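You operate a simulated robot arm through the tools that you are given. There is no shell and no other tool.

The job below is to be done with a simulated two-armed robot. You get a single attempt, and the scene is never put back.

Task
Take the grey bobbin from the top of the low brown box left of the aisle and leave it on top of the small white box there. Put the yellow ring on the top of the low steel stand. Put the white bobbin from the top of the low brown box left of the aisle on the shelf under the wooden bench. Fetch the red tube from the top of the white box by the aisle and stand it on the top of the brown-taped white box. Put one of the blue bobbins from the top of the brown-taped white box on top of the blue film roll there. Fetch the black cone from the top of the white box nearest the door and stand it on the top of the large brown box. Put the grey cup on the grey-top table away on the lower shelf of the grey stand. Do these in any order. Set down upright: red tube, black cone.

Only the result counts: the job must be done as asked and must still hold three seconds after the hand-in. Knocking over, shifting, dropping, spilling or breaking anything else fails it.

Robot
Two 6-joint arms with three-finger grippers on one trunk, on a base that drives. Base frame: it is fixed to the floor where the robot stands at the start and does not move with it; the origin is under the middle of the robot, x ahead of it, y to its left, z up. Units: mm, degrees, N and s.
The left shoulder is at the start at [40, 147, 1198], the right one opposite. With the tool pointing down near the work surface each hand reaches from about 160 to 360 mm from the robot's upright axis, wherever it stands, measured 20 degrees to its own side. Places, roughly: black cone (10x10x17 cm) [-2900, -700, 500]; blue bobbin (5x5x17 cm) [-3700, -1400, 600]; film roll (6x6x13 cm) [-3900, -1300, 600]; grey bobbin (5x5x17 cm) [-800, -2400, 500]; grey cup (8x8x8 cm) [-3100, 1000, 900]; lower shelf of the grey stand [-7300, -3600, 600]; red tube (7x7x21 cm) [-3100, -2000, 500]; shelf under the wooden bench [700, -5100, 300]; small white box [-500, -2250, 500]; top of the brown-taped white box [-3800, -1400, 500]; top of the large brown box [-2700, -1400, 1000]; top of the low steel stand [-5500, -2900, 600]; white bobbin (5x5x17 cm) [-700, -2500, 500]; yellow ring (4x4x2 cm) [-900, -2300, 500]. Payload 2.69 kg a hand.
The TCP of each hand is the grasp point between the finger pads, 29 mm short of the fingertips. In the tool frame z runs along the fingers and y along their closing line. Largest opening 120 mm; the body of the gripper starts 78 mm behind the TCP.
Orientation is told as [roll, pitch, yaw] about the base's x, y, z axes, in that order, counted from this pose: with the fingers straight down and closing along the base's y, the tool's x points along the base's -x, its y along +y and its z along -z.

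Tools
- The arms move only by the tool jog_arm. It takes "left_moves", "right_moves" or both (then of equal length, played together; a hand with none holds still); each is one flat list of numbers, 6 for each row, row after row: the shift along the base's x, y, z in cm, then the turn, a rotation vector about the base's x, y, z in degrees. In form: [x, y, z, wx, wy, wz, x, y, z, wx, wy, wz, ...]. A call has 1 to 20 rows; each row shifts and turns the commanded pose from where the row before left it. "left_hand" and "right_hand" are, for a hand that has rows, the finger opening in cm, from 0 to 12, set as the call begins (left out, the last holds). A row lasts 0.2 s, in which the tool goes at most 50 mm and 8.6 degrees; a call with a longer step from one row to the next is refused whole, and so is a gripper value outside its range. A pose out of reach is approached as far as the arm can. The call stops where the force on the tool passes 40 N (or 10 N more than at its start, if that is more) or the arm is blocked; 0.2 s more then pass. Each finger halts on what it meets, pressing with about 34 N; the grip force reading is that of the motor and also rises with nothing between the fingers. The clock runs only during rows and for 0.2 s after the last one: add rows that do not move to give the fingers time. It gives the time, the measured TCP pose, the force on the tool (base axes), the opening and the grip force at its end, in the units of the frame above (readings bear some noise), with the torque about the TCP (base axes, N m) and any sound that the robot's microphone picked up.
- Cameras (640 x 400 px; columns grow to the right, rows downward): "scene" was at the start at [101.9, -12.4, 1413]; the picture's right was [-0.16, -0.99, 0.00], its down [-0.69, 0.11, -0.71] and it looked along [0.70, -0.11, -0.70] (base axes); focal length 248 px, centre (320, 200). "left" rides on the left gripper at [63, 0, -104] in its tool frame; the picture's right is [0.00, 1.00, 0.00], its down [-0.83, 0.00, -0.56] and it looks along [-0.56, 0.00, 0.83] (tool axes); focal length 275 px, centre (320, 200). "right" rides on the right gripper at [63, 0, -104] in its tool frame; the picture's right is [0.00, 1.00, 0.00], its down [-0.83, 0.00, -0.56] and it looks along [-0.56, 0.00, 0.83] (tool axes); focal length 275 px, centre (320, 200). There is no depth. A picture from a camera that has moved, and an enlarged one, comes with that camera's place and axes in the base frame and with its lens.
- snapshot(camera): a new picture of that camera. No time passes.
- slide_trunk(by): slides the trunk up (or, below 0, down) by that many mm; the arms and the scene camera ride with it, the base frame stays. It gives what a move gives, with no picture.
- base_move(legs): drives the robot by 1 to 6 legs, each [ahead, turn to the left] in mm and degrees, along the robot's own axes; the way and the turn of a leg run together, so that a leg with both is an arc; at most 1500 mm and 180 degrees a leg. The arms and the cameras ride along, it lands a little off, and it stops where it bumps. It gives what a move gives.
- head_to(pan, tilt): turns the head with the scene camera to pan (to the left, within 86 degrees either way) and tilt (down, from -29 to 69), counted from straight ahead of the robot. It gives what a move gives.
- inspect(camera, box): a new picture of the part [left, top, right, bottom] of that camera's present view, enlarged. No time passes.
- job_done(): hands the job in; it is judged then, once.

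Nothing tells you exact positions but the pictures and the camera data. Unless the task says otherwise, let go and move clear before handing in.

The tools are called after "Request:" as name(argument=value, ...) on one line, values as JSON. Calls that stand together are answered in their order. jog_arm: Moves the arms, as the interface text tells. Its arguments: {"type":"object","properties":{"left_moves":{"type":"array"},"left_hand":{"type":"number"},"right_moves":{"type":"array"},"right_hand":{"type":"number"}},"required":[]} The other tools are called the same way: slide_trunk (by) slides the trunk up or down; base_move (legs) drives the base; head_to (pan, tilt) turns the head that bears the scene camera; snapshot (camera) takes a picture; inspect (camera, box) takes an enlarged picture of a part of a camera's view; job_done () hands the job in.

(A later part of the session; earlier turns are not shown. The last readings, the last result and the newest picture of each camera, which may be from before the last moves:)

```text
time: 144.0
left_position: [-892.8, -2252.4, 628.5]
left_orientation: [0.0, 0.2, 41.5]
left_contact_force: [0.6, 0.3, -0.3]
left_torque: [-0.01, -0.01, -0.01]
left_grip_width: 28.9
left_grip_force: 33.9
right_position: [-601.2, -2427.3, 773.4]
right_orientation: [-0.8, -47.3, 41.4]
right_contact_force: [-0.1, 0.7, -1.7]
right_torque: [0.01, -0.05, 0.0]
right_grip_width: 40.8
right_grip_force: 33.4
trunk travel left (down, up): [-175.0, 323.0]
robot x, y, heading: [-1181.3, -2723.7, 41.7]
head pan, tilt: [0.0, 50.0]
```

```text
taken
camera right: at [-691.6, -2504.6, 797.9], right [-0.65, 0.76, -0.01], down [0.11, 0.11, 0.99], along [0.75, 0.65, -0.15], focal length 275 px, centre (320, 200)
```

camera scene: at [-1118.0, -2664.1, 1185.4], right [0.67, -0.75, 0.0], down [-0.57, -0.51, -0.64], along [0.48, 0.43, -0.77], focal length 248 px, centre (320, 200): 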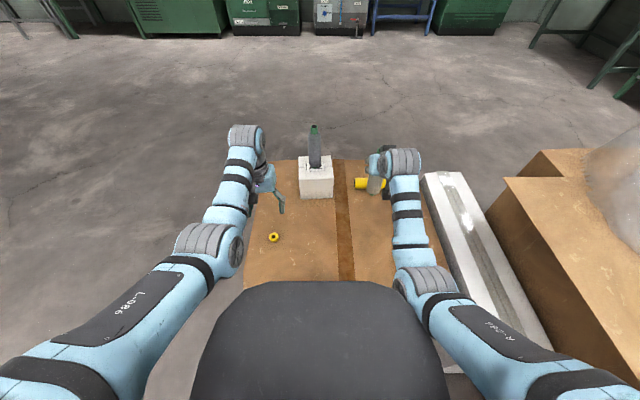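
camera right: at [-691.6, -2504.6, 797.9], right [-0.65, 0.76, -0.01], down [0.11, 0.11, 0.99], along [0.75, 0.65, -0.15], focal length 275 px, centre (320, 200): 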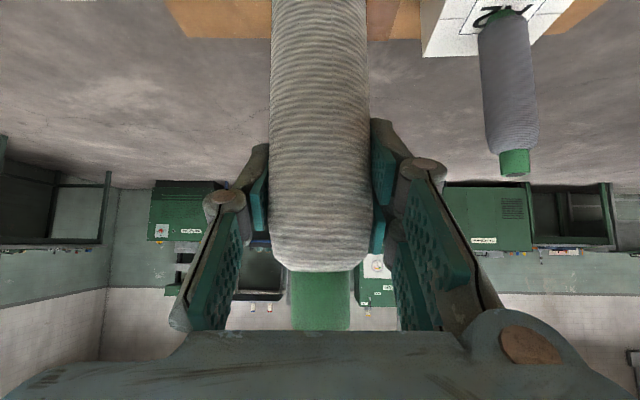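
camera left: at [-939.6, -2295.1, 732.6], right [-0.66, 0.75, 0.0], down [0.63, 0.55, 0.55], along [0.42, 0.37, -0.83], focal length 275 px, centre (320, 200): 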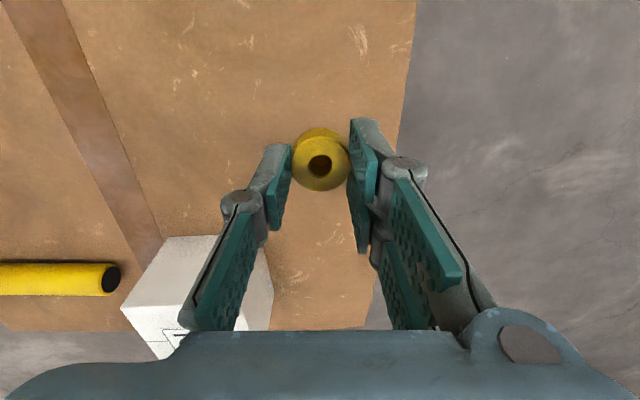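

Both objects are held. Now I'll retreat from the box and drive round the big box to the wooden bench, stopping short to look.

Request:
jog_arm(left_moves=[-0.5, -0.5, 3, 0, 0, 0, -0.5, -0.5, 3, 0, 0, 0, 0, 0, 3, 0, 0, 0])

Request:
base_move(legs=[[-350, 0], [0, -106], [800, 0], [786, 0], [0, 16.6]])

Request:
head_to(pan=0, tilt=25)

Request:
snapshot(camera="scene")

```text
time: 144.8
left_position: [-901.4, -2261.1, 720.2]
left_orientation: [0.0, 0.1, 41.6]
left_contact_force: [0.7, -0.2, 0.9]
left_torque: [0.0, -0.02, -0.03]
left_grip_width: 29.2
left_grip_force: 33.8
right_position: [-601.0, -2426.2, 773.2]
right_orientation: [-0.9, -47.4, 41.5]
right_contact_force: [0.1, -0.7, -1.7]
right_torque: [0.01, 0.01, -0.01]
right_grip_width: 41.2
right_grip_force: 33.6
trunk travel left (down, up): [-175.0, 323.0]
robot x, y, heading: [-1187.0, -2723.4, 41.7]
head pan, tilt: [0.0, 50.0]
```

```text
time: 160.2
left_position: [-311.3, -4676.9, 720.2]
left_orientation: [0.0, 0.2, -48.7]
left_contact_force: [-0.7, 0.4, 0.3]
left_torque: [-0.02, -0.03, 0.02]
left_grip_width: 29.1
left_grip_force: 34.2
right_position: [-478.1, -4975.1, 773.6]
right_orientation: [-1.0, -47.3, -49.0]
right_contact_force: [0.0, 0.5, -1.1]
right_torque: [0.01, 0.04, -0.03]
right_grip_width: 41.0
right_grip_force: 34.3
trunk travel left (down, up): [-175.0, 323.0]
robot x, y, heading: [-770.1, -4395.5, -48.7]
head pan, tilt: [0.0, 50.0]
```

```text
time: 161.1
left_position: [-310.3, -4676.3, 720.2]
left_orientation: [0.0, 0.2, -48.7]
left_contact_force: [-0.1, 0.3, -1.2]
left_torque: [0.03, 0.02, -0.01]
left_grip_width: 28.8
left_grip_force: 34.0
right_position: [-477.9, -4975.9, 772.6]
right_orientation: [-0.9, -47.4, -49.1]
right_contact_force: [1.3, 0.4, -1.4]
right_torque: [0.0, -0.01, 0.03]
right_grip_width: 41.0
right_grip_force: 33.7
trunk travel left (down, up): [-175.0, 323.0]
robot x, y, heading: [-769.2, -4394.6, -48.7]
head pan, tilt: [0.0, 25.0]
```

```text
taken
camera scene: at [-695.4, -4475.5, 1293.8], right [-0.75, -0.66, 0.0], down [-0.28, 0.32, -0.91], along [0.6, -0.68, -0.42], focal length 248 px, centre (320, 200)
```

scene: 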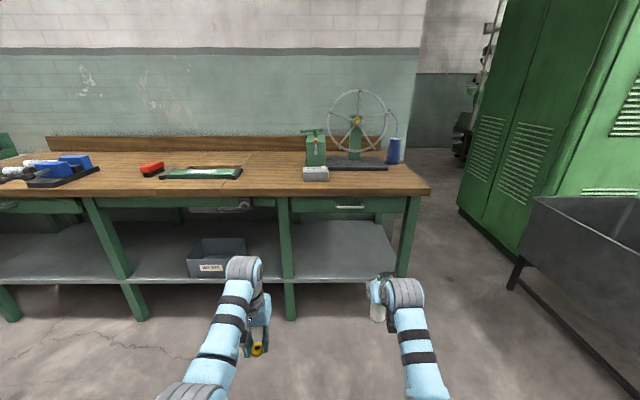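

The bench is ahead; the right-hand bay of the shelf is empty. I'll enlarge it for measuring.

Request:
inspect(camera="scene", box=[180, 170, 440, 330])

```text
2.46 times, centred on (310, 250) of scene
camera zoom: at [-695.4, -4475.5, 1293.8], right [-0.75, -0.66, 0.0], down [-0.28, 0.32, -0.91], along [0.6, -0.68, -0.42], focal length 611 px, centre (345, 77)
```

zoom: 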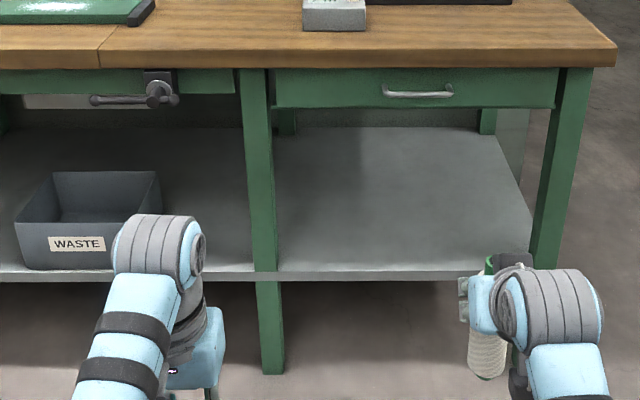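

The empty bay is about 574 mm wide, shelf top about z 310–317, drawer bottom about 735. I'll test the low, pitched pose here in free air first.

Request:
slide_trunk(by=-165)

Request:
jog_arm(right_moves=[0, 0, -4, 0, 0, 0, 0, 0, -4, 0, 0, 0, 0, 0, -4, 0, 0, 0, 0, 0, -4, 0, 0, 0, 0, 0, 0, 0, 0, 0])

```text
time: 163.0
left_position: [-311.8, -4676.7, 554.3]
left_orientation: [0.1, 0.2, -48.8]
left_contact_force: [-0.3, 0.1, -0.3]
left_torque: [-0.03, -0.02, 0.01]
left_grip_width: 29.1
left_grip_force: 33.7
right_position: [-477.8, -4975.2, 608.0]
right_orientation: [-0.9, -47.4, -49.0]
right_contact_force: [-0.4, 0.3, -1.1]
right_torque: [0.0, -0.01, -0.02]
right_grip_width: 41.3
right_grip_force: 33.8
trunk travel left (down, up): [-10.0, 488.0]
robot x, y, heading: [-771.4, -4391.6, -48.8]
head pan, tilt: [0.0, 25.0]
```

```text
time: 164.2
left_position: [-311.2, -4675.3, 554.8]
left_orientation: [0.0, 0.2, -48.7]
left_contact_force: [0.3, 0.2, 0.9]
left_torque: [-0.02, -0.02, 0.01]
left_grip_width: 29.0
left_grip_force: 34.3
right_position: [-477.9, -4975.8, 447.4]
right_orientation: [-0.9, -47.4, -49.0]
right_contact_force: [0.4, 0.2, -0.9]
right_torque: [0.0, 0.01, -0.01]
right_grip_width: 41.2
right_grip_force: 34.0
trunk travel left (down, up): [-10.0, 488.0]
robot x, y, heading: [-772.3, -4390.6, -48.5]
head pan, tilt: [0.0, 25.0]
```

The low pose is fully reachable. I'll raise the hand slightly and drive most of the way in, then check.

Request:
jog_arm(right_moves=[0, 0, 4, 0, 0, 0, 0, 0, 2, 0, 0, 0])

Request:
base_move(legs=[[0, 1.4], [440, 0]])

Request:
head_to(pan=-15, tilt=45)

Request:
snapshot(camera="scene")

Request:
snapshot(camera="right")

```text
time: 164.8
left_position: [-311.7, -4674.5, 553.7]
left_orientation: [0.0, 0.2, -48.6]
left_contact_force: [0.0, -0.1, 0.1]
left_torque: [-0.01, 0.0, 0.01]
left_grip_width: 28.8
left_grip_force: 34.4
right_position: [-479.0, -4976.4, 509.1]
right_orientation: [-0.8, -47.3, -49.1]
right_contact_force: [0.3, 0.9, -1.6]
right_torque: [0.01, -0.02, -0.04]
right_grip_width: 40.8
right_grip_force: 33.4
trunk travel left (down, up): [-10.0, 488.0]
robot x, y, heading: [-769.6, -4389.9, -48.5]
head pan, tilt: [0.0, 25.0]
```

```text
time: 167.8
left_position: [-6.3, -4997.4, 554.6]
left_orientation: [0.0, 0.1, -47.8]
left_contact_force: [0.2, -0.4, -0.9]
left_torque: [0.0, 0.0, -0.04]
left_grip_width: 29.0
left_grip_force: 34.0
right_position: [-167.7, -5299.9, 508.7]
right_orientation: [-1.0, -47.4, -48.2]
right_contact_force: [-0.4, 0.1, -1.7]
right_torque: [0.0, -0.02, -0.03]
right_grip_width: 41.1
right_grip_force: 34.5
trunk travel left (down, up): [-10.0, 488.0]
robot x, y, heading: [-468.0, -4718.0, -48.0]
head pan, tilt: [0.0, 25.0]
```

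```text
time: 168.7
left_position: [-6.5, -4996.0, 555.0]
left_orientation: [0.0, 0.2, -47.8]
left_contact_force: [-0.9, 0.4, 0.4]
left_torque: [0.02, 0.01, 0.02]
left_grip_width: 29.0
left_grip_force: 33.4
right_position: [-168.8, -5299.3, 509.8]
right_orientation: [-0.9, -47.4, -48.2]
right_contact_force: [0.3, -0.7, -1.8]
right_torque: [0.0, 0.0, -0.01]
right_grip_width: 41.1
right_grip_force: 33.9
trunk travel left (down, up): [-10.0, 488.0]
robot x, y, heading: [-469.8, -4717.3, -47.6]
head pan, tilt: [-15.0, 45.0]
```

```text
taken
camera scene: at [-418.2, -4806.0, 1098.1], right [-0.89, -0.46, 0.0], down [-0.32, 0.63, -0.71], along [0.32, -0.63, -0.71], focal length 248 px, centre (320, 200)
```

scene: 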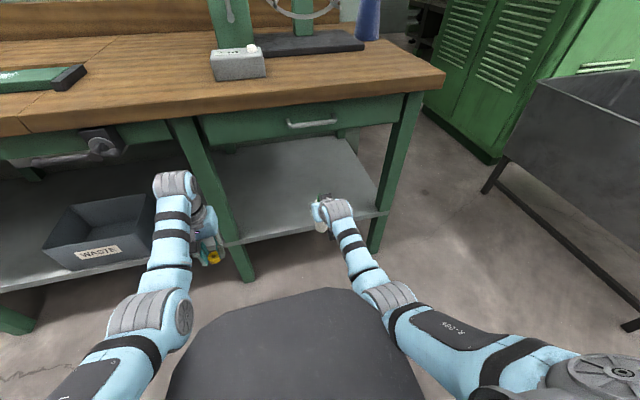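

```text
taken
camera right: at [-247.7, -5209.7, 533.4], right [0.75, 0.66, -0.01], down [0.11, -0.11, 0.99], along [0.65, -0.74, -0.15], focal length 275 px, centre (320, 200)
```

right: 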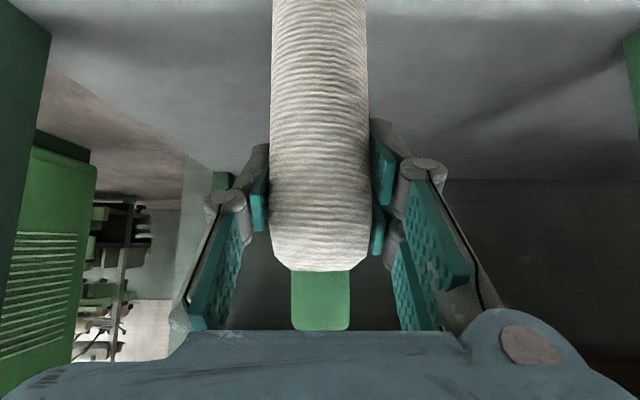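

The left hand would come close to the bench leg, so I'll approach at an oblique heading (about −27°) that keeps it back. I'll back off, reposition, and come in again.

Request:
base_move(legs=[[-150, 0], [0, 79.6], [-370, 0], [0, -59.1], [280, 0]])

Request:
head_to(pan=-20, tilt=45)

Request:
snapshot(camera="scene")

Request:
snapshot(camera="right")

```text
time: 179.6
left_position: [-104.1, -5030.8, 554.4]
left_orientation: [0.0, 0.1, -27.2]
left_contact_force: [0.0, 0.1, 0.1]
left_torque: [0.02, 0.02, -0.02]
left_grip_width: 28.9
left_grip_force: 34.5
right_position: [-149.7, -5371.4, 507.9]
right_orientation: [-0.9, -47.1, -27.5]
right_contact_force: [0.1, 0.3, -1.6]
right_torque: [0.02, 0.02, 0.02]
right_grip_width: 41.2
right_grip_force: 33.9
trunk travel left (down, up): [-10.0, 488.0]
robot x, y, heading: [-632.7, -4934.0, -27.3]
head pan, tilt: [-15.0, 45.0]
```

```text
time: 180.2
left_position: [-105.2, -5031.5, 553.5]
left_orientation: [-0.1, 0.2, -27.2]
left_contact_force: [0.6, 0.9, 0.0]
left_torque: [-0.03, 0.03, 0.01]
left_grip_width: 29.1
left_grip_force: 34.0
right_position: [-148.9, -5372.0, 508.6]
right_orientation: [-0.9, -47.3, -27.5]
right_contact_force: [0.6, 0.4, -0.4]
right_torque: [-0.01, 0.03, 0.04]
right_grip_width: 41.2
right_grip_force: 34.0
trunk travel left (down, up): [-10.0, 488.0]
robot x, y, heading: [-641.4, -4935.7, -27.4]
head pan, tilt: [-20.0, 45.0]
```

```text
taken
camera scene: at [-561.4, -5002.4, 1098.1], right [-0.73, -0.68, 0.0], down [-0.48, 0.52, -0.71], along [0.48, -0.52, -0.71], focal length 248 px, centre (320, 200)
```

scene: 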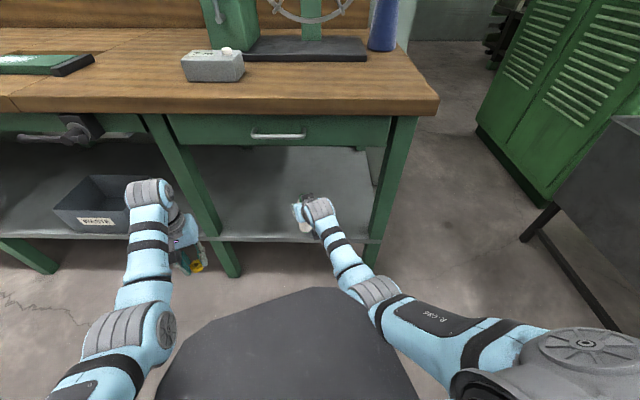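

```text
taken
camera right: at [-255.3, -5315.0, 533.4], right [0.47, 0.88, -0.01], down [0.14, -0.06, 0.99], along [0.87, -0.47, -0.15], focal length 275 px, centre (320, 200)
```

right: 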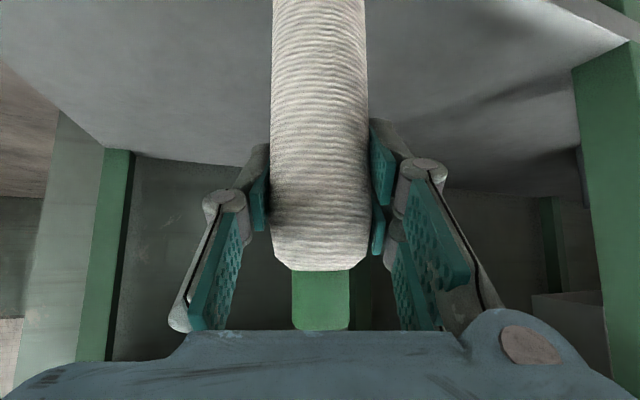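

The shelf bay is directly ahead. Advancing 112 mm puts the bobbin about 70 mm inside the shelf edge.

Request:
base_move(legs=[[112, 0]])

Request:
snapshot(camera="scene")

Request:
snapshot(camera="left")

```text
time: 181.4
left_position: [-6.6, -5080.5, 554.4]
left_orientation: [0.0, 0.2, -27.3]
left_contact_force: [0.3, -0.8, 0.1]
left_torque: [0.02, -0.01, 0.02]
left_grip_width: 29.2
left_grip_force: 34.4
right_position: [-52.7, -5421.7, 508.8]
right_orientation: [-1.0, -47.4, -27.6]
right_contact_force: [0.3, 0.0, -1.6]
right_torque: [-0.01, 0.02, -0.01]
right_grip_width: 41.3
right_grip_force: 33.4
trunk travel left (down, up): [-10.0, 488.0]
robot x, y, heading: [-537.2, -4984.4, -27.4]
head pan, tilt: [-20.0, 45.0]
```

```text
taken
camera scene: at [-463.5, -5052.9, 1098.0], right [-0.73, -0.68, 0.0], down [-0.48, 0.52, -0.71], along [0.48, -0.52, -0.71], focal length 248 px, centre (320, 200)
```

scene: 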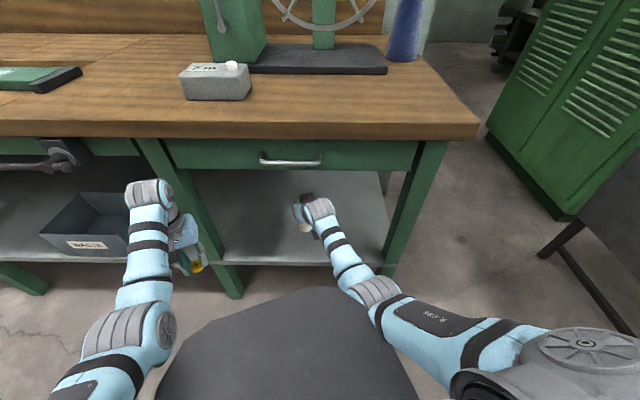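

```text
taken
camera left: at [-62.2, -5053.4, 658.6], right [0.46, 0.89, 0.0], down [0.74, -0.39, 0.55], along [0.49, -0.26, -0.83], focal length 275 px, centre (320, 200)
```

left: 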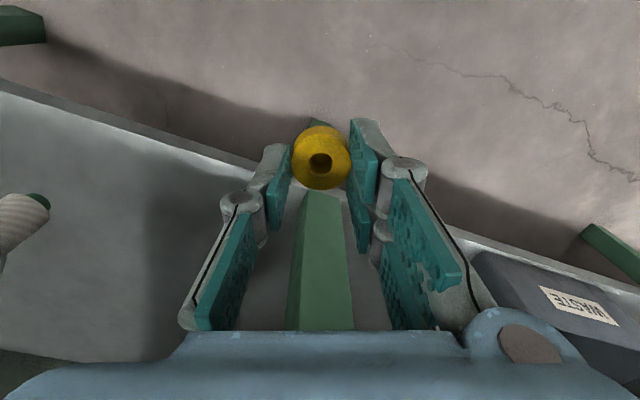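

Positioned inside the bay. Lowering gradually and watching force.

Request:
jog_arm(right_moves=[0, 0, -3, 0, 0, 0, 0, 0, -3, 0, 0, 0, 0, 0, 0, 0, 0, 0])

Request:
inspect(camera="scene", box=[240, 160, 400, 280])

Request:
jog_arm(right_moves=[0, 0, -1, 0, 0, 0, 0, 0, 0, 0, 0, 0])

```text
time: 182.2
left_position: [-8.5, -5081.0, 555.0]
left_orientation: [-0.1, 0.2, -27.3]
left_contact_force: [1.0, 1.2, 0.1]
left_torque: [-0.04, 0.01, 0.01]
left_grip_width: 29.3
left_grip_force: 34.6
right_position: [-52.1, -5423.6, 448.9]
right_orientation: [-0.9, -47.3, -27.5]
right_contact_force: [-0.3, -0.1, -1.7]
right_torque: [0.0, 0.0, -0.03]
right_grip_width: 41.4
right_grip_force: 33.6
trunk travel left (down, up): [-10.0, 488.0]
robot x, y, heading: [-543.5, -4983.0, -27.4]
head pan, tilt: [-20.0, 45.0]
```

```text
3.33 times, centred on (320, 220) of scene
camera zoom: at [-464.4, -5052.4, 1098.1], right [-0.73, -0.68, 0.0], down [-0.48, 0.52, -0.71], along [0.48, -0.52, -0.71], focal length 827 px, centre (320, 133)
```

zoom: 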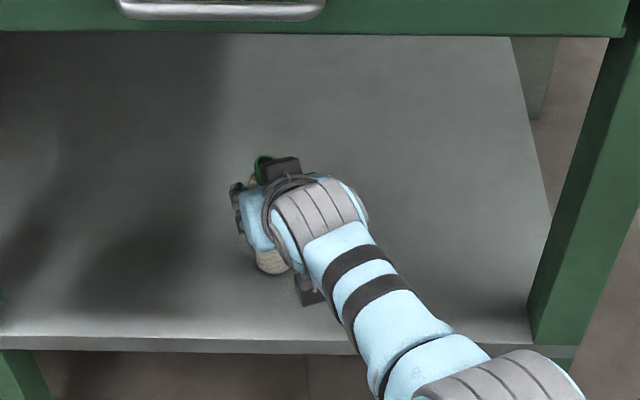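

```text
time: 182.8
left_position: [-8.4, -5080.6, 555.7]
left_orientation: [0.0, 0.0, -27.3]
left_contact_force: [-0.7, -0.6, 0.4]
left_torque: [0.04, 0.0, 0.02]
left_grip_width: 29.3
left_grip_force: 34.4
right_position: [-51.7, -5422.3, 443.8]
right_orientation: [-0.9, -47.9, -27.6]
right_contact_force: [0.9, -0.9, 16.6]
right_torque: [-0.02, -0.22, -0.01]
right_grip_width: 41.4
right_grip_force: 34.3
trunk travel left (down, up): [-10.0, 488.0]
robot x, y, heading: [-538.9, -4986.3, -27.0]
head pan, tilt: [-20.0, 45.0]
```

Contact at z≈444. I'll relieve the force, then release and withdraw backwards along the finger direction.

Request:
jog_arm(right_moves=[0, 0, 0.35, 0, 0, 0, 0, 0, 0, 0, 0, 0])

```text
time: 183.4
left_position: [-8.2, -5079.9, 556.5]
left_orientation: [0.0, 0.1, -27.3]
left_contact_force: [-0.3, -0.2, -0.4]
left_torque: [0.02, 0.01, 0.0]
left_grip_width: 28.9
left_grip_force: 34.3
right_position: [-51.4, -5421.8, 442.9]
right_orientation: [-1.0, -47.5, -27.6]
right_contact_force: [5.1, -3.7, 12.0]
right_torque: [-0.27, -0.68, -0.04]
right_grip_width: 41.4
right_grip_force: 33.7
trunk travel left (down, up): [-10.0, 488.0]
robot x, y, heading: [-538.5, -4982.2, -27.3]
head pan, tilt: [-20.0, 45.0]
```

Request:
jog_arm(right_moves=[0, 0, 0.25, 0, 0, 0, 0, 0, 0, 0, 0, 0])

```text
time: 184.0
left_position: [-8.9, -5081.7, 555.3]
left_orientation: [0.0, 0.2, -27.3]
left_contact_force: [0.7, -0.2, 0.6]
left_torque: [-0.02, -0.01, -0.01]
left_grip_width: 29.3
left_grip_force: 33.8
right_position: [-52.7, -5421.3, 443.4]
right_orientation: [-0.9, -47.1, -27.6]
right_contact_force: [-1.7, 0.2, 1.2]
right_torque: [0.05, 0.07, 0.02]
right_grip_width: 41.3
right_grip_force: 33.9
trunk travel left (down, up): [-10.0, 488.0]
robot x, y, heading: [-538.4, -4984.0, -27.0]
head pan, tilt: [-20.0, 45.0]
```

Request:
jog_arm(right_moves=[0, 0, 0, 0, 0, 0, 0, 0, 0, 0, 0, 0, 0, 0, 0, 0, 0, 0, 0, 0, 0, 0, 0, 0], right_hand=10)

Request:
snapshot(camera="right")

```text
time: 185.0
left_position: [-7.3, -5080.5, 554.5]
left_orientation: [0.0, 0.2, -27.2]
left_contact_force: [0.5, 0.0, -0.2]
left_torque: [-0.03, 0.0, 0.03]
left_grip_width: 29.1
left_grip_force: 34.2
right_position: [-52.9, -5421.8, 444.8]
right_orientation: [-0.8, -47.3, -27.7]
right_contact_force: [0.8, 0.3, -0.5]
right_torque: [0.0, 0.0, -0.04]
right_grip_width: 99.8
right_grip_force: 0.0
trunk travel left (down, up): [-10.0, 488.0]
robot x, y, heading: [-537.5, -4982.6, -27.3]
head pan, tilt: [-20.0, 45.0]
```

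```text
taken
camera right: at [-158.0, -5365.7, 469.5], right [0.47, 0.88, -0.01], down [0.14, -0.06, 0.99], along [0.87, -0.47, -0.15], focal length 275 px, centre (320, 200)
```

right: 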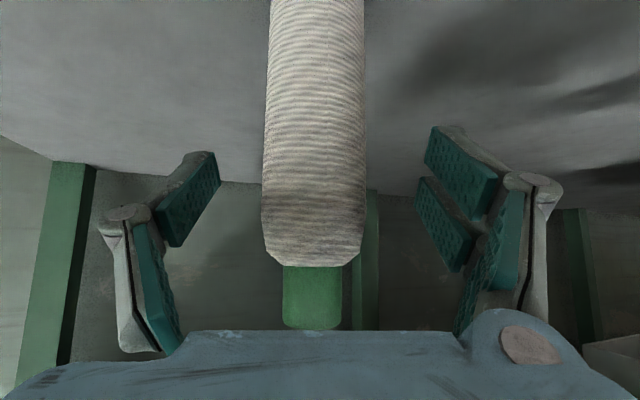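

It stands free between the open fingers. Backing straight out.

Request:
base_move(legs=[[-250, 0]])

Request:
snapshot(camera="scene")

Request:
snapshot(camera="right")

```text
time: 186.8
left_position: [-232.5, -4966.3, 555.0]
left_orientation: [0.0, 0.1, -27.4]
left_contact_force: [0.1, 0.1, 0.5]
left_torque: [-0.03, 0.01, 0.01]
left_grip_width: 28.8
left_grip_force: 33.7
right_position: [-277.9, -5307.0, 445.5]
right_orientation: [-0.9, -47.4, -27.6]
right_contact_force: [0.9, 0.0, -0.2]
right_torque: [0.02, -0.01, -0.01]
right_grip_width: 99.8
right_grip_force: 0.0
trunk travel left (down, up): [-10.0, 488.0]
robot x, y, heading: [-765.7, -4866.8, -27.4]
head pan, tilt: [-20.0, 45.0]
```

```text
taken
camera scene: at [-689.6, -4936.4, 1098.2], right [-0.73, -0.68, 0.0], down [-0.48, 0.52, -0.71], along [0.48, -0.52, -0.71], focal length 248 px, centre (320, 200)
```

scene: 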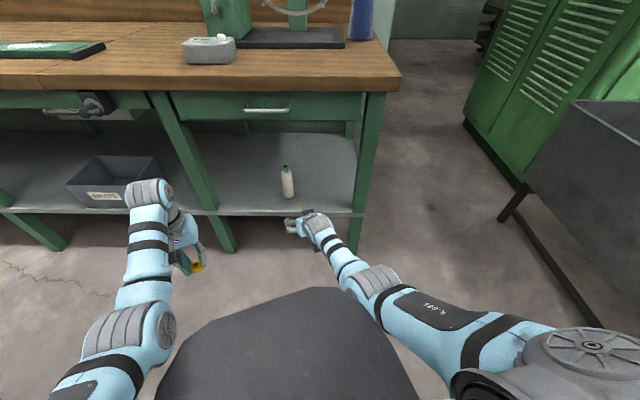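

```text
taken
camera right: at [-383.2, -5250.4, 469.9], right [0.47, 0.88, -0.01], down [0.14, -0.06, 0.99], along [0.87, -0.47, -0.15], focal length 275 px, centre (320, 200)
```

right: 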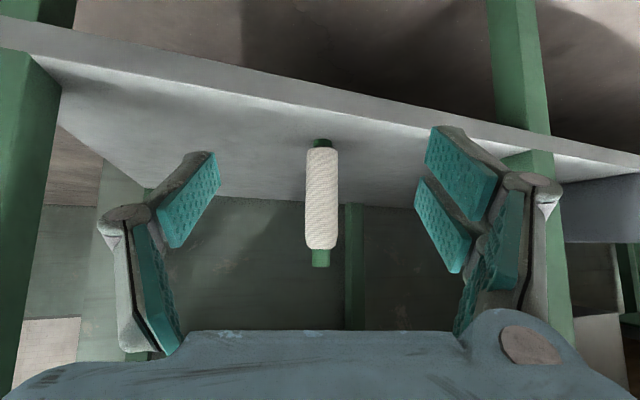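

The white bobbin stands on the shelf. Next I'll raise the trunk, return the right hand to tool-down, and head for the aisle.

Request:
slide_trunk(by=250)

Request:
jog_arm(right_moves=[-1.33, 0.69, 1.5, 3.63, 7.01, 0, -1.33, 0.69, 1.5, 3.63, 7.01, 0, -1.33, 0.69, 1.5, 3.63, 7.01, 0, -1.33, 0.69, 1.5, 3.63, 7.01, 0, -1.33, 0.69, 1.5, 3.63, 7.01, 0, -1.33, 0.69, 1.5, 3.63, 7.01, 0])

Request:
head_to(pan=-86, tilt=12)

Request:
snapshot(camera="scene")

```text
time: 189.4
left_position: [-232.4, -4966.4, 803.4]
left_orientation: [0.0, 0.2, -27.4]
left_contact_force: [-0.5, 0.5, 0.2]
left_torque: [-0.02, -0.01, 0.03]
left_grip_width: 29.0
left_grip_force: 34.1
right_position: [-276.8, -5306.5, 695.0]
right_orientation: [-0.9, -47.3, -27.6]
right_contact_force: [-0.1, -0.6, 0.0]
right_torque: [0.01, -0.01, 0.01]
right_grip_width: 100.0
right_grip_force: 0.1
trunk travel left (down, up): [-260.0, 238.0]
robot x, y, heading: [-761.5, -4866.4, -27.3]
head pan, tilt: [-20.0, 45.0]
```

```text
time: 190.8
left_position: [-232.6, -4965.4, 804.3]
left_orientation: [0.1, 0.1, -27.4]
left_contact_force: [0.1, 0.3, -0.4]
left_torque: [-0.01, -0.03, 0.0]
left_grip_width: 29.1
left_grip_force: 34.2
right_position: [-357.1, -5264.9, 783.4]
right_orientation: [-1.1, 0.2, -27.7]
right_contact_force: [-0.5, -0.2, 0.2]
right_torque: [0.0, 0.0, 0.01]
right_grip_width: 100.1
right_grip_force: 0.0
trunk travel left (down, up): [-260.0, 238.0]
robot x, y, heading: [-761.8, -4865.9, -27.3]
head pan, tilt: [-20.0, 45.0]
```

```text
time: 192.2
left_position: [-232.2, -4965.5, 804.4]
left_orientation: [0.0, 0.3, -27.4]
left_contact_force: [0.2, 0.1, -0.9]
left_torque: [0.01, 0.02, 0.01]
left_grip_width: 29.1
left_grip_force: 34.3
right_position: [-356.9, -5265.0, 782.0]
right_orientation: [-0.9, 0.0, -27.5]
right_contact_force: [0.2, 0.7, -0.2]
right_torque: [0.01, -0.01, -0.02]
right_grip_width: 100.1
right_grip_force: 0.0
trunk travel left (down, up): [-260.0, 238.0]
robot x, y, heading: [-760.8, -4861.2, -27.4]
head pan, tilt: [-85.9, 12.0]
```

```text
taken
camera scene: at [-780.8, -4962.7, 1399.6], right [-0.92, 0.39, 0.0], down [0.08, 0.19, -0.98], along [-0.39, -0.9, -0.21], focal length 248 px, centre (320, 200)
```

scene: 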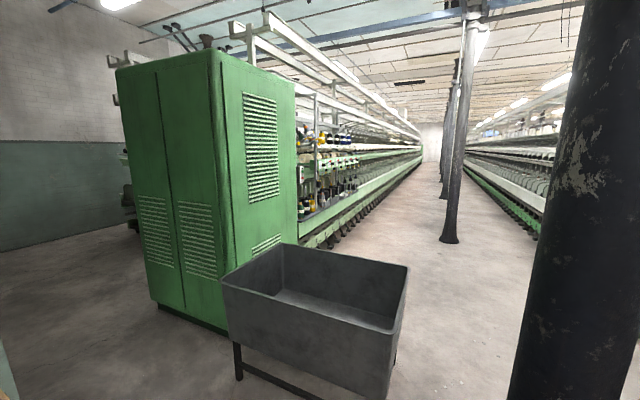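

A black pole stands to my right, so I'll turn left and drive back north-west to the aisle, then look at the white boxes.

Request:
base_move(legs=[[0, 140.9], [1180, 0], [1180, 0], [0, 45]])

Request:
head_to(pan=0, tilt=15)

Request:
snapshot(camera="scene")

```text
time: 211.5
left_position: [-2278.5, -2735.0, 805.8]
left_orientation: [0.0, 0.2, 160.7]
left_contact_force: [0.5, -0.3, -0.9]
left_torque: [-0.01, -0.02, 0.03]
left_grip_width: 29.3
left_grip_force: 34.1
right_position: [-2197.2, -2421.0, 782.8]
right_orientation: [-0.9, 0.0, 160.4]
right_contact_force: [-0.3, 0.3, 0.8]
right_torque: [-0.03, 0.02, -0.04]
right_grip_width: 100.1
right_grip_force: 0.0
trunk travel left (down, up): [-260.0, 238.0]
robot x, y, heading: [-1740.0, -2758.3, 160.6]
head pan, tilt: [-85.9, 12.0]
```

```text
time: 213.1
left_position: [-2279.0, -2736.6, 804.3]
left_orientation: [0.0, 0.2, 160.5]
left_contact_force: [-0.5, -1.0, -0.8]
left_torque: [0.0, 0.02, 0.01]
left_grip_width: 29.1
left_grip_force: 34.3
right_position: [-2198.6, -2421.9, 782.4]
right_orientation: [-1.2, 0.0, 160.3]
right_contact_force: [0.6, -0.1, 0.4]
right_torque: [0.03, 0.04, 0.02]
right_grip_width: 100.4
right_grip_force: 0.0
trunk travel left (down, up): [-260.0, 238.0]
robot x, y, heading: [-1737.9, -2756.6, 160.8]
head pan, tilt: [0.0, 15.0]
```

```text
taken
camera scene: at [-1845.9, -2721.5, 1394.7], right [0.33, 0.94, 0.0], down [0.24, -0.09, -0.97], along [-0.91, 0.32, -0.26], focal length 248 px, centre (320, 200)
```

scene: 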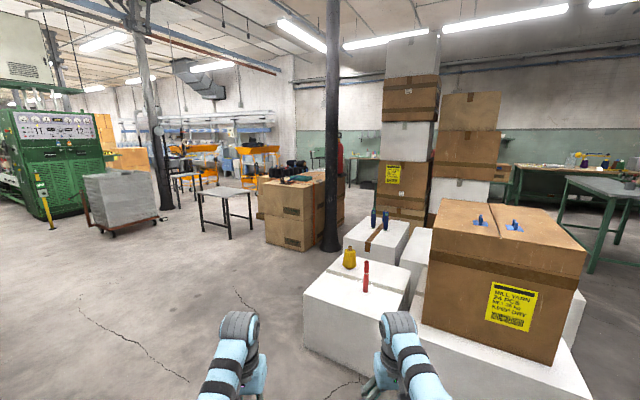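

I see the red tube beside a yellow bottle on the aisle white box, blue items on the brown-taped box behind, and a small steel stand further on. Zooming in on each.

Request:
inspect(camera="scene", box=[290, 200, 450, 380])

Request:
inspect(camera="scene", box=[60, 140, 320, 260])

Request:
inspect(camera="scene", box=[400, 180, 640, 400])

```text
2.22 times, centred on (370, 290) of scene
camera zoom: at [-1845.9, -2721.5, 1394.7], right [0.33, 0.94, 0.0], down [0.24, -0.09, -0.97], along [-0.91, 0.32, -0.26], focal length 551 px, centre (209, 0)
```

zoom: 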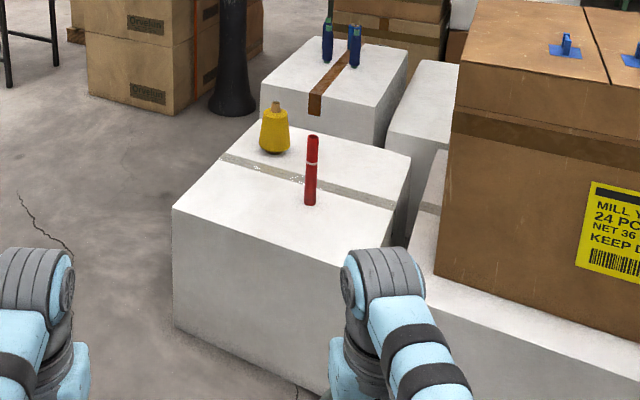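

```text
2.46 times, centred on (190, 200) of scene
camera zoom: at [-1845.9, -2721.5, 1394.7], right [0.33, 0.94, 0.0], down [0.24, -0.09, -0.97], along [-0.91, 0.32, -0.26], focal length 611 px, centre (640, 200)
```

zoom: 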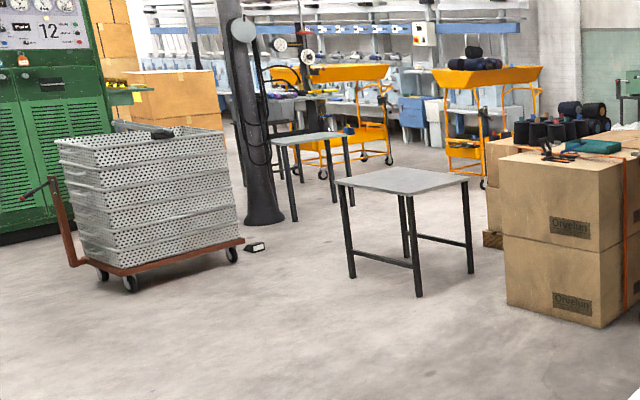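

```text
1.82 times, centred on (520, 290) of scene
camera zoom: at [-1845.9, -2721.5, 1394.7], right [0.33, 0.94, 0.0], down [0.24, -0.09, -0.97], along [-0.91, 0.32, -0.26], focal length 451 px, centre (-44, 36)
```

zoom: 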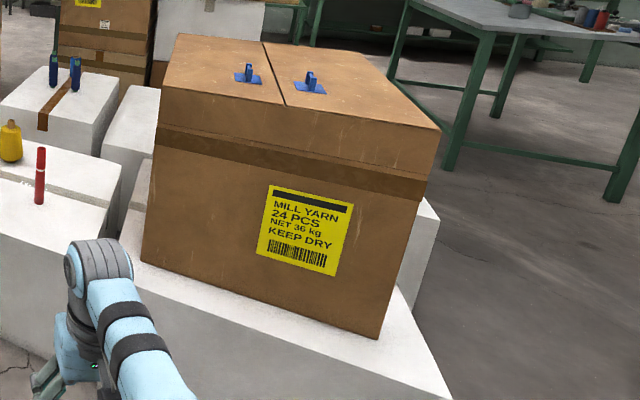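

I've mapped the aisle white box: its top is at about z 408, with the red tube at about (-3067,-1979), 231 mm in from the near face. The small steel stand with the bare top is about (-5450,-2880). I'll drive to face the white box.

Request:
base_move(legs=[[0, 22.4], [852, 0], [0, -53.4]])

Request:
head_to(pan=0, tilt=40)

Request:
snapshot(camera="scene")

Request:
inspect(camera="scene", box=[200, 60, 440, 260])

```text
time: 221.1
left_position: [-3038.7, -2525.4, 804.6]
left_orientation: [0.1, 0.2, 131.1]
left_contact_force: [-0.6, 0.3, 0.2]
left_torque: [0.0, -0.01, -0.02]
left_grip_width: 29.1
left_grip_force: 34.0
right_position: [-2812.7, -2290.0, 783.7]
right_orientation: [-1.1, 0.0, 131.0]
right_contact_force: [-0.9, 0.1, 0.2]
right_torque: [0.02, -0.03, 0.04]
right_grip_width: 100.1
right_grip_force: 0.0
trunk travel left (down, up): [-260.0, 238.0]
robot x, y, heading: [-2579.6, -2812.7, 131.1]
head pan, tilt: [0.0, 15.0]
```

```text
time: 222.0
left_position: [-3038.3, -2524.2, 803.9]
left_orientation: [0.1, 0.1, 131.2]
left_contact_force: [-0.8, 0.3, -0.2]
left_torque: [0.0, -0.02, -0.01]
left_grip_width: 28.9
left_grip_force: 34.6
right_position: [-2813.6, -2291.6, 782.2]
right_orientation: [-1.1, 0.0, 131.0]
right_contact_force: [-0.6, 0.4, -0.1]
right_torque: [0.04, -0.01, 0.02]
right_grip_width: 100.1
right_grip_force: 0.1
trunk travel left (down, up): [-260.0, 238.0]
robot x, y, heading: [-2582.9, -2808.9, 130.9]
head pan, tilt: [0.0, 40.0]
```

```text
taken
camera scene: at [-2648.6, -2730.3, 1355.2], right [0.75, 0.66, 0.0], down [0.42, -0.48, -0.77], along [-0.51, 0.58, -0.64], focal length 248 px, centre (320, 200)
```

scene: 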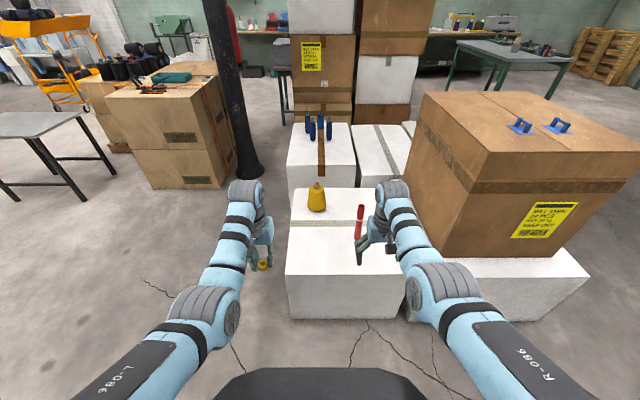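

```text
2.00 times, centred on (320, 160) of scene
camera zoom: at [-2648.6, -2730.3, 1355.2], right [0.75, 0.66, 0.0], down [0.42, -0.48, -0.77], along [-0.51, 0.58, -0.64], focal length 496 px, centre (320, 280)
```

zoom: 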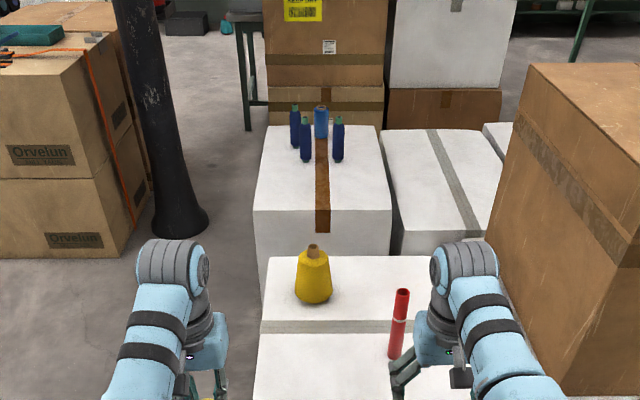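

I see three blue bobbins plus a lighter film roll on the brown-taped box (top ≈ z 500) behind. I'll move up to the near box for the red tube.

Request:
base_move(legs=[[0, -3.2], [400, 0], [0, 3.2]])

Request:
snapshot(camera="right")

Request:
snapshot(camera="scene")

```text
time: 225.4
left_position: [-3288.6, -2202.1, 805.1]
left_orientation: [0.0, 0.2, 131.2]
left_contact_force: [0.2, 0.4, -0.4]
left_torque: [-0.01, 0.03, -0.01]
left_grip_width: 29.2
left_grip_force: 34.2
right_position: [-3064.1, -1969.4, 783.7]
right_orientation: [-1.0, 0.1, 131.1]
right_contact_force: [0.2, 0.0, 0.0]
right_torque: [0.04, 0.03, 0.01]
right_grip_width: 100.0
right_grip_force: 0.1
trunk travel left (down, up): [-260.0, 238.0]
robot x, y, heading: [-2830.5, -2487.9, 131.4]
head pan, tilt: [0.0, 40.0]
```

```text
taken
camera right: at [-3023.4, -2018.7, 887.7], right [-0.75, -0.66, -0.02], down [-0.56, 0.62, 0.56], along [-0.36, 0.43, -0.83], focal length 275 px, centre (320, 200)
```

right: 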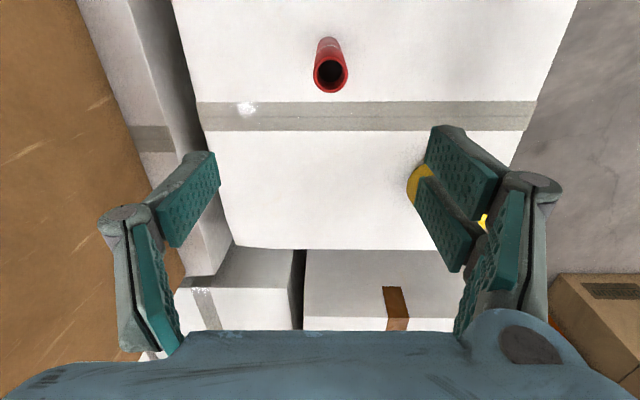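

```text
taken
camera scene: at [-2898.1, -2408.7, 1355.2], right [0.75, 0.66, 0.0], down [0.42, -0.48, -0.77], along [-0.51, 0.58, -0.64], focal length 248 px, centre (320, 200)
```

scene: 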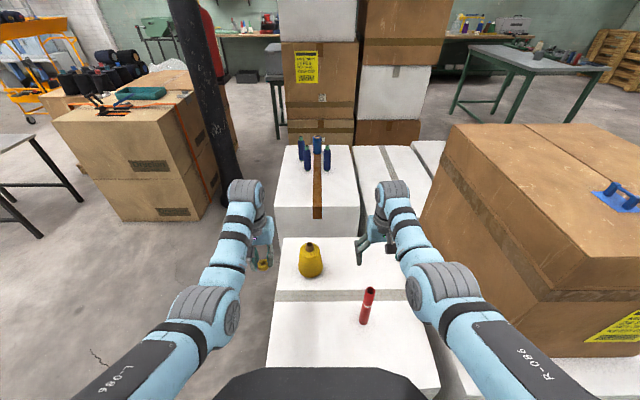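

The tube is at about (-3054,-1988). I'll centre the right hand, lower it above the tube, then check.

Request:
jog_arm(right_moves=[0.5, -0.95, -3, -0.72, 0.83, 0, 0.5, -0.95, -3, 0, 0, 0, 0, 0, -3, 0, 0, 0, 0, 0, 0, 0, 0, 0], right_hand=11)

Request:
slide_trunk(by=-35)

Request:
snapshot(camera="right")

```text
time: 226.4
left_position: [-3290.0, -2203.7, 804.7]
left_orientation: [0.1, 0.2, 131.2]
left_contact_force: [0.6, 0.5, -0.2]
left_torque: [0.02, -0.01, -0.05]
left_grip_width: 28.9
left_grip_force: 34.3
right_position: [-3054.7, -1987.2, 692.7]
right_orientation: [0.1, -0.1, 131.0]
right_contact_force: [-1.2, 0.7, -0.4]
right_torque: [-0.01, 0.02, 0.02]
right_grip_width: 109.9
right_grip_force: 0.1
trunk travel left (down, up): [-260.0, 238.0]
robot x, y, heading: [-2830.8, -2490.6, 130.9]
head pan, tilt: [0.0, 40.0]
```

```text
time: 227.2
left_position: [-3288.8, -2203.5, 770.7]
left_orientation: [0.0, 0.2, 131.1]
left_contact_force: [-0.5, 0.8, -0.2]
left_torque: [0.0, 0.03, -0.01]
left_grip_width: 28.8
left_grip_force: 34.3
right_position: [-3053.3, -1987.1, 659.0]
right_orientation: [0.0, 0.0, 131.1]
right_contact_force: [0.0, 0.2, 0.4]
right_torque: [0.02, 0.0, 0.02]
right_grip_width: 110.0
right_grip_force: 0.0
trunk travel left (down, up): [-225.0, 273.0]
robot x, y, heading: [-2831.0, -2490.1, 131.0]
head pan, tilt: [0.0, 40.0]
```

```text
taken
camera right: at [-3012.4, -2035.0, 762.2], right [-0.75, -0.66, 0.0], down [-0.55, 0.63, 0.56], along [-0.37, 0.42, -0.83], focal length 275 px, centre (320, 200)
```

right: 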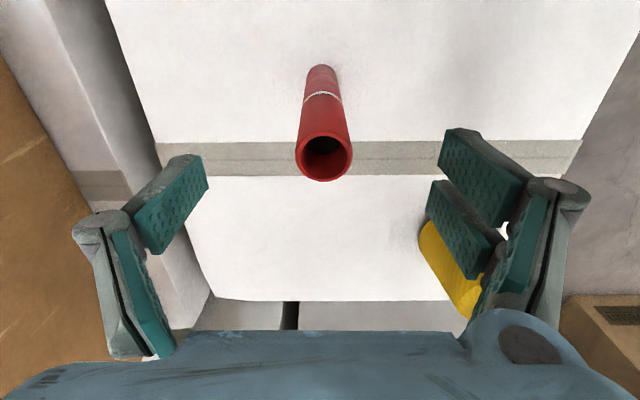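

Centred within a few mm. Lowering around the tube.

Request:
slide_trunk(by=-75)

Request:
jog_arm(right_moves=[-0.25, -0.2, -1.5, 0, 0, 0, 0, 0, -1.5, 0, 0, 0, 0, 0, 0, 0, 0, 0])

Request:
snapshot(camera="right")

```text
time: 228.3
left_position: [-3289.2, -2203.4, 693.9]
left_orientation: [0.0, 0.2, 131.2]
left_contact_force: [0.2, 0.5, 0.3]
left_torque: [0.0, -0.03, 0.03]
left_grip_width: 29.1
left_grip_force: 34.2
right_position: [-3054.0, -1988.0, 582.3]
right_orientation: [0.0, 0.0, 131.1]
right_contact_force: [0.3, 0.1, 0.6]
right_torque: [-0.02, 0.0, 0.0]
right_grip_width: 110.1
right_grip_force: 0.0
trunk travel left (down, up): [-150.0, 348.0]
robot x, y, heading: [-2829.5, -2489.3, 131.1]
head pan, tilt: [0.0, 40.0]
```

```text
time: 229.1
left_position: [-3289.2, -2203.8, 693.7]
left_orientation: [-0.1, 0.2, 131.2]
left_contact_force: [-0.2, 0.0, 0.3]
left_torque: [0.03, -0.03, -0.01]
left_grip_width: 29.3
left_grip_force: 34.0
right_position: [-3045.9, -1996.6, 558.0]
right_orientation: [0.0, 0.0, 131.0]
right_contact_force: [0.3, -1.0, 0.5]
right_torque: [0.01, 0.0, 0.02]
right_grip_width: 110.0
right_grip_force: 0.0
right hand out of reach, approached as far as the arm can: row 1, 2
trunk travel left (down, up): [-150.0, 348.0]
robot x, y, heading: [-2831.6, -2485.4, 131.2]
head pan, tilt: [0.0, 40.0]
```

```text
taken
camera right: at [-3004.8, -2044.8, 662.3], right [-0.75, -0.66, 0.0], down [-0.55, 0.63, 0.56], along [-0.37, 0.42, -0.83], focal length 275 px, centre (320, 200)
```

right: 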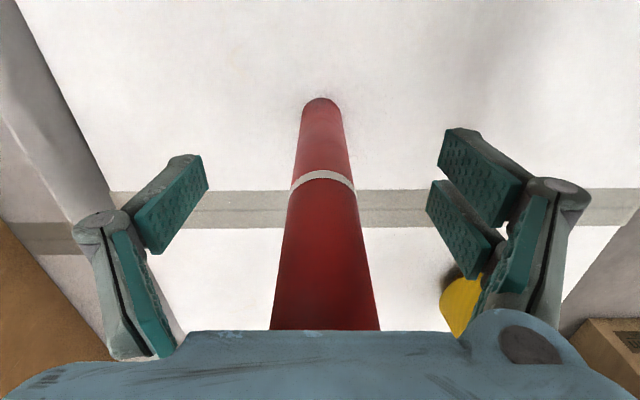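

The arm was overstretched downward; I'll raise it back and lower with the trunk instead.

Request:
jog_arm(right_moves=[0, 0, 1.5, 0, 0, 0, 0, 0, 1.5, 0, 0, 0, 0, 0, 0, 0, 0, 0])

Request:
slide_trunk(by=-30)

Request:
snapshot(camera="right")

```text
time: 229.9
left_position: [-3289.6, -2202.5, 693.8]
left_orientation: [0.0, 0.1, 131.1]
left_contact_force: [0.6, 0.2, 0.6]
left_torque: [-0.01, 0.0, 0.0]
left_grip_width: 28.9
left_grip_force: 34.2
right_position: [-3046.5, -1997.3, 588.5]
right_orientation: [0.0, 0.0, 131.0]
right_contact_force: [-0.6, -0.4, 0.3]
right_torque: [0.02, -0.03, 0.01]
right_grip_width: 110.1
right_grip_force: 0.0
trunk travel left (down, up): [-150.0, 348.0]
robot x, y, heading: [-2833.8, -2488.3, 131.1]
head pan, tilt: [0.0, 40.0]
```

```text
time: 230.7
left_position: [-3288.8, -2203.8, 664.6]
left_orientation: [0.0, 0.2, 131.2]
left_contact_force: [-0.3, -0.3, -0.8]
left_torque: [0.03, 0.02, 0.01]
left_grip_width: 29.0
left_grip_force: 33.4
right_position: [-3044.7, -1996.6, 558.0]
right_orientation: [0.1, -0.1, 131.0]
right_contact_force: [-0.8, -0.6, 0.6]
right_torque: [0.0, -0.02, 0.0]
right_grip_width: 110.0
right_grip_force: 0.0
trunk travel left (down, up): [-120.0, 378.0]
robot x, y, heading: [-2829.6, -2492.7, 131.2]
head pan, tilt: [0.0, 40.0]
```

```text
taken
camera right: at [-3004.6, -2044.3, 662.1], right [-0.75, -0.66, 0.0], down [-0.55, 0.63, 0.56], along [-0.37, 0.42, -0.83], focal length 275 px, centre (320, 200)
```

right: 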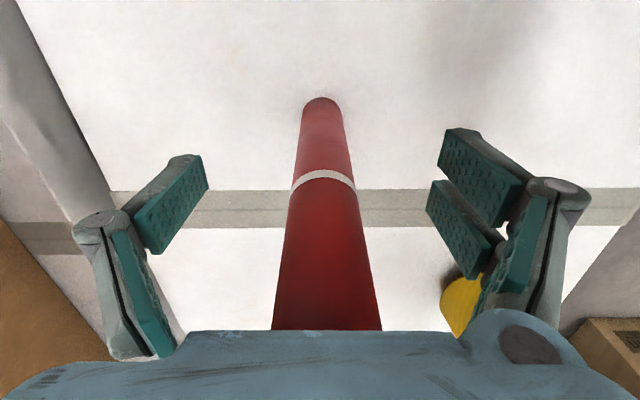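

Request:
jog_arm(right_moves=[-1.1, 0.8, -0.4, 0, 0, 0, 0, 0, 0, 0, 0, 0])

Request:
snapshot(camera="right")

```text
time: 231.3
left_position: [-3289.2, -2203.7, 664.3]
left_orientation: [0.0, 0.2, 131.2]
left_contact_force: [0.7, 0.3, -0.2]
left_torque: [0.04, -0.01, 0.01]
left_grip_width: 29.1
left_grip_force: 33.9
right_position: [-3055.7, -1989.2, 554.4]
right_orientation: [0.0, 0.0, 131.0]
right_contact_force: [-0.3, 0.3, 0.5]
right_torque: [-0.03, 0.0, 0.02]
right_grip_width: 110.0
right_grip_force: 0.2
trunk travel left (down, up): [-120.0, 378.0]
robot x, y, heading: [-2824.8, -2488.9, 131.1]
head pan, tilt: [0.0, 40.0]
```

```text
taken
camera right: at [-3015.5, -2035.9, 658.2], right [-0.75, -0.66, 0.0], down [-0.55, 0.63, 0.56], along [-0.37, 0.42, -0.83], focal length 275 px, centre (320, 200)
```

right: 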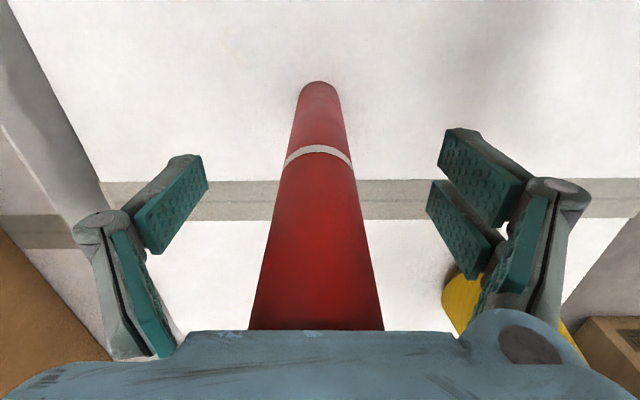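

Good alignment; closing on the tube and lifting with the trunk.

Request:
jog_arm(right_moves=[0, 0, 0, 0, 0, 0, 0, 0, 0, 0, 0, 0, 0, 0, 0, 0, 0, 0, 0, 0, 0, 0, 0, 0], right_hand=0)

Request:
slide_trunk(by=150)

Request:
snapshot(camera="right")

```text
time: 232.3
left_position: [-3289.1, -2203.1, 663.9]
left_orientation: [0.0, 0.2, 131.3]
left_contact_force: [-0.8, -0.5, -0.1]
left_torque: [0.02, -0.01, 0.0]
left_grip_width: 29.1
left_grip_force: 33.6
right_position: [-3058.0, -1987.7, 554.3]
right_orientation: [0.1, -0.1, 131.0]
right_contact_force: [-0.1, 0.2, 0.2]
right_torque: [0.0, 0.01, -0.04]
right_grip_width: 31.4
right_grip_force: 34.5
trunk travel left (down, up): [-120.0, 378.0]
robot x, y, heading: [-2832.6, -2495.1, 130.9]
head pan, tilt: [0.0, 40.0]
```

```text
time: 234.0
left_position: [-3288.7, -2204.0, 813.8]
left_orientation: [0.0, 0.2, 131.2]
left_contact_force: [0.4, 0.2, 1.5]
left_torque: [-0.01, -0.01, -0.01]
left_grip_width: 28.8
left_grip_force: 33.8
right_position: [-3056.1, -1988.8, 703.8]
right_orientation: [-0.1, 0.1, 130.8]
right_contact_force: [-1.0, -0.2, -0.3]
right_torque: [0.01, 0.03, 0.01]
right_grip_width: 31.1
right_grip_force: 34.4
trunk travel left (down, up): [-270.0, 228.0]
robot x, y, heading: [-2829.9, -2487.6, 131.2]
head pan, tilt: [0.0, 40.0]
```

```text
taken
camera right: at [-3015.7, -2035.8, 808.1], right [-0.75, -0.66, 0.0], down [-0.55, 0.63, 0.56], along [-0.37, 0.42, -0.83], focal length 275 px, centre (320, 200)
```

right: 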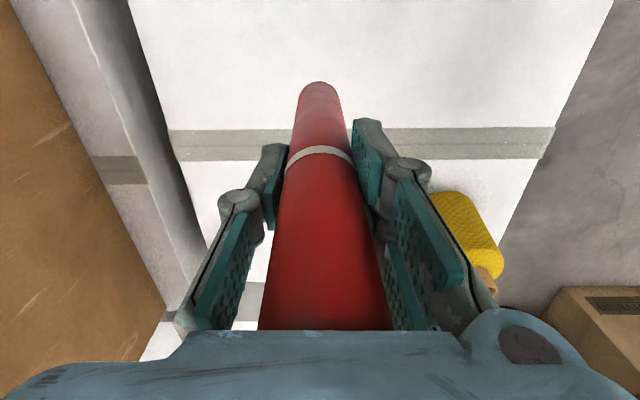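

The red tube is held. Now I'll back out and drive along the aisle to the steel stand with the ring.

Request:
base_move(legs=[[-350, 0], [0, 55.2], [905, 0], [905, 0], [0, -5]])

Request:
head_to(pan=0, tilt=20)

Request:
snapshot(camera="scene")

```text
time: 248.0
left_position: [-4918.4, -3098.3, 814.8]
left_orientation: [0.0, 0.2, -179.5]
left_contact_force: [0.2, -0.3, 0.4]
left_torque: [-0.03, 0.02, -0.02]
left_grip_width: 29.2
left_grip_force: 34.0
right_position: [-4930.6, -2780.8, 703.1]
right_orientation: [0.0, 0.0, -179.7]
right_contact_force: [0.1, -0.5, -1.0]
right_torque: [-0.03, 0.02, -0.02]
right_grip_width: 30.8
right_grip_force: 34.0
trunk travel left (down, up): [-270.0, 228.0]
robot x, y, heading: [-4405.4, -2935.6, -179.5]
head pan, tilt: [0.0, 40.0]
```

```text
time: 248.8
left_position: [-4918.1, -3097.4, 813.7]
left_orientation: [0.0, 0.2, -179.4]
left_contact_force: [-0.8, -0.2, 0.2]
left_torque: [-0.02, 0.0, 0.0]
left_grip_width: 28.9
left_grip_force: 34.2
right_position: [-4930.1, -2780.7, 703.8]
right_orientation: [0.1, 0.0, -179.7]
right_contact_force: [-0.3, -0.4, 0.0]
right_torque: [-0.02, -0.02, -0.01]
right_grip_width: 31.0
right_grip_force: 33.6
trunk travel left (down, up): [-270.0, 228.0]
robot x, y, heading: [-4403.3, -2931.7, -179.5]
head pan, tilt: [0.0, 20.0]
```

```text
taken
camera scene: at [-4516.1, -2936.1, 1396.3], right [-0.01, 1.0, 0.0], down [0.34, 0.0, -0.94], along [-0.94, -0.01, -0.34], focal length 248 px, centre (320, 200)
```

scene: 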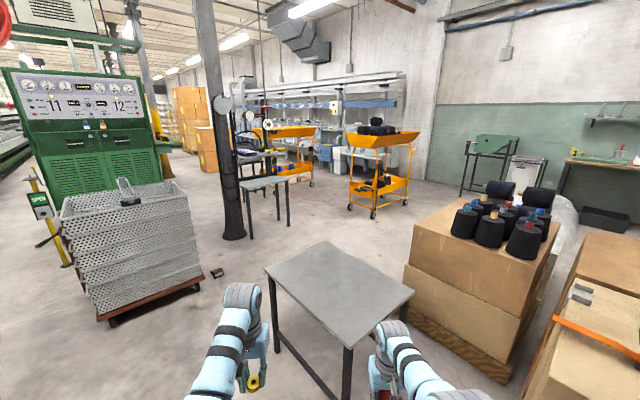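

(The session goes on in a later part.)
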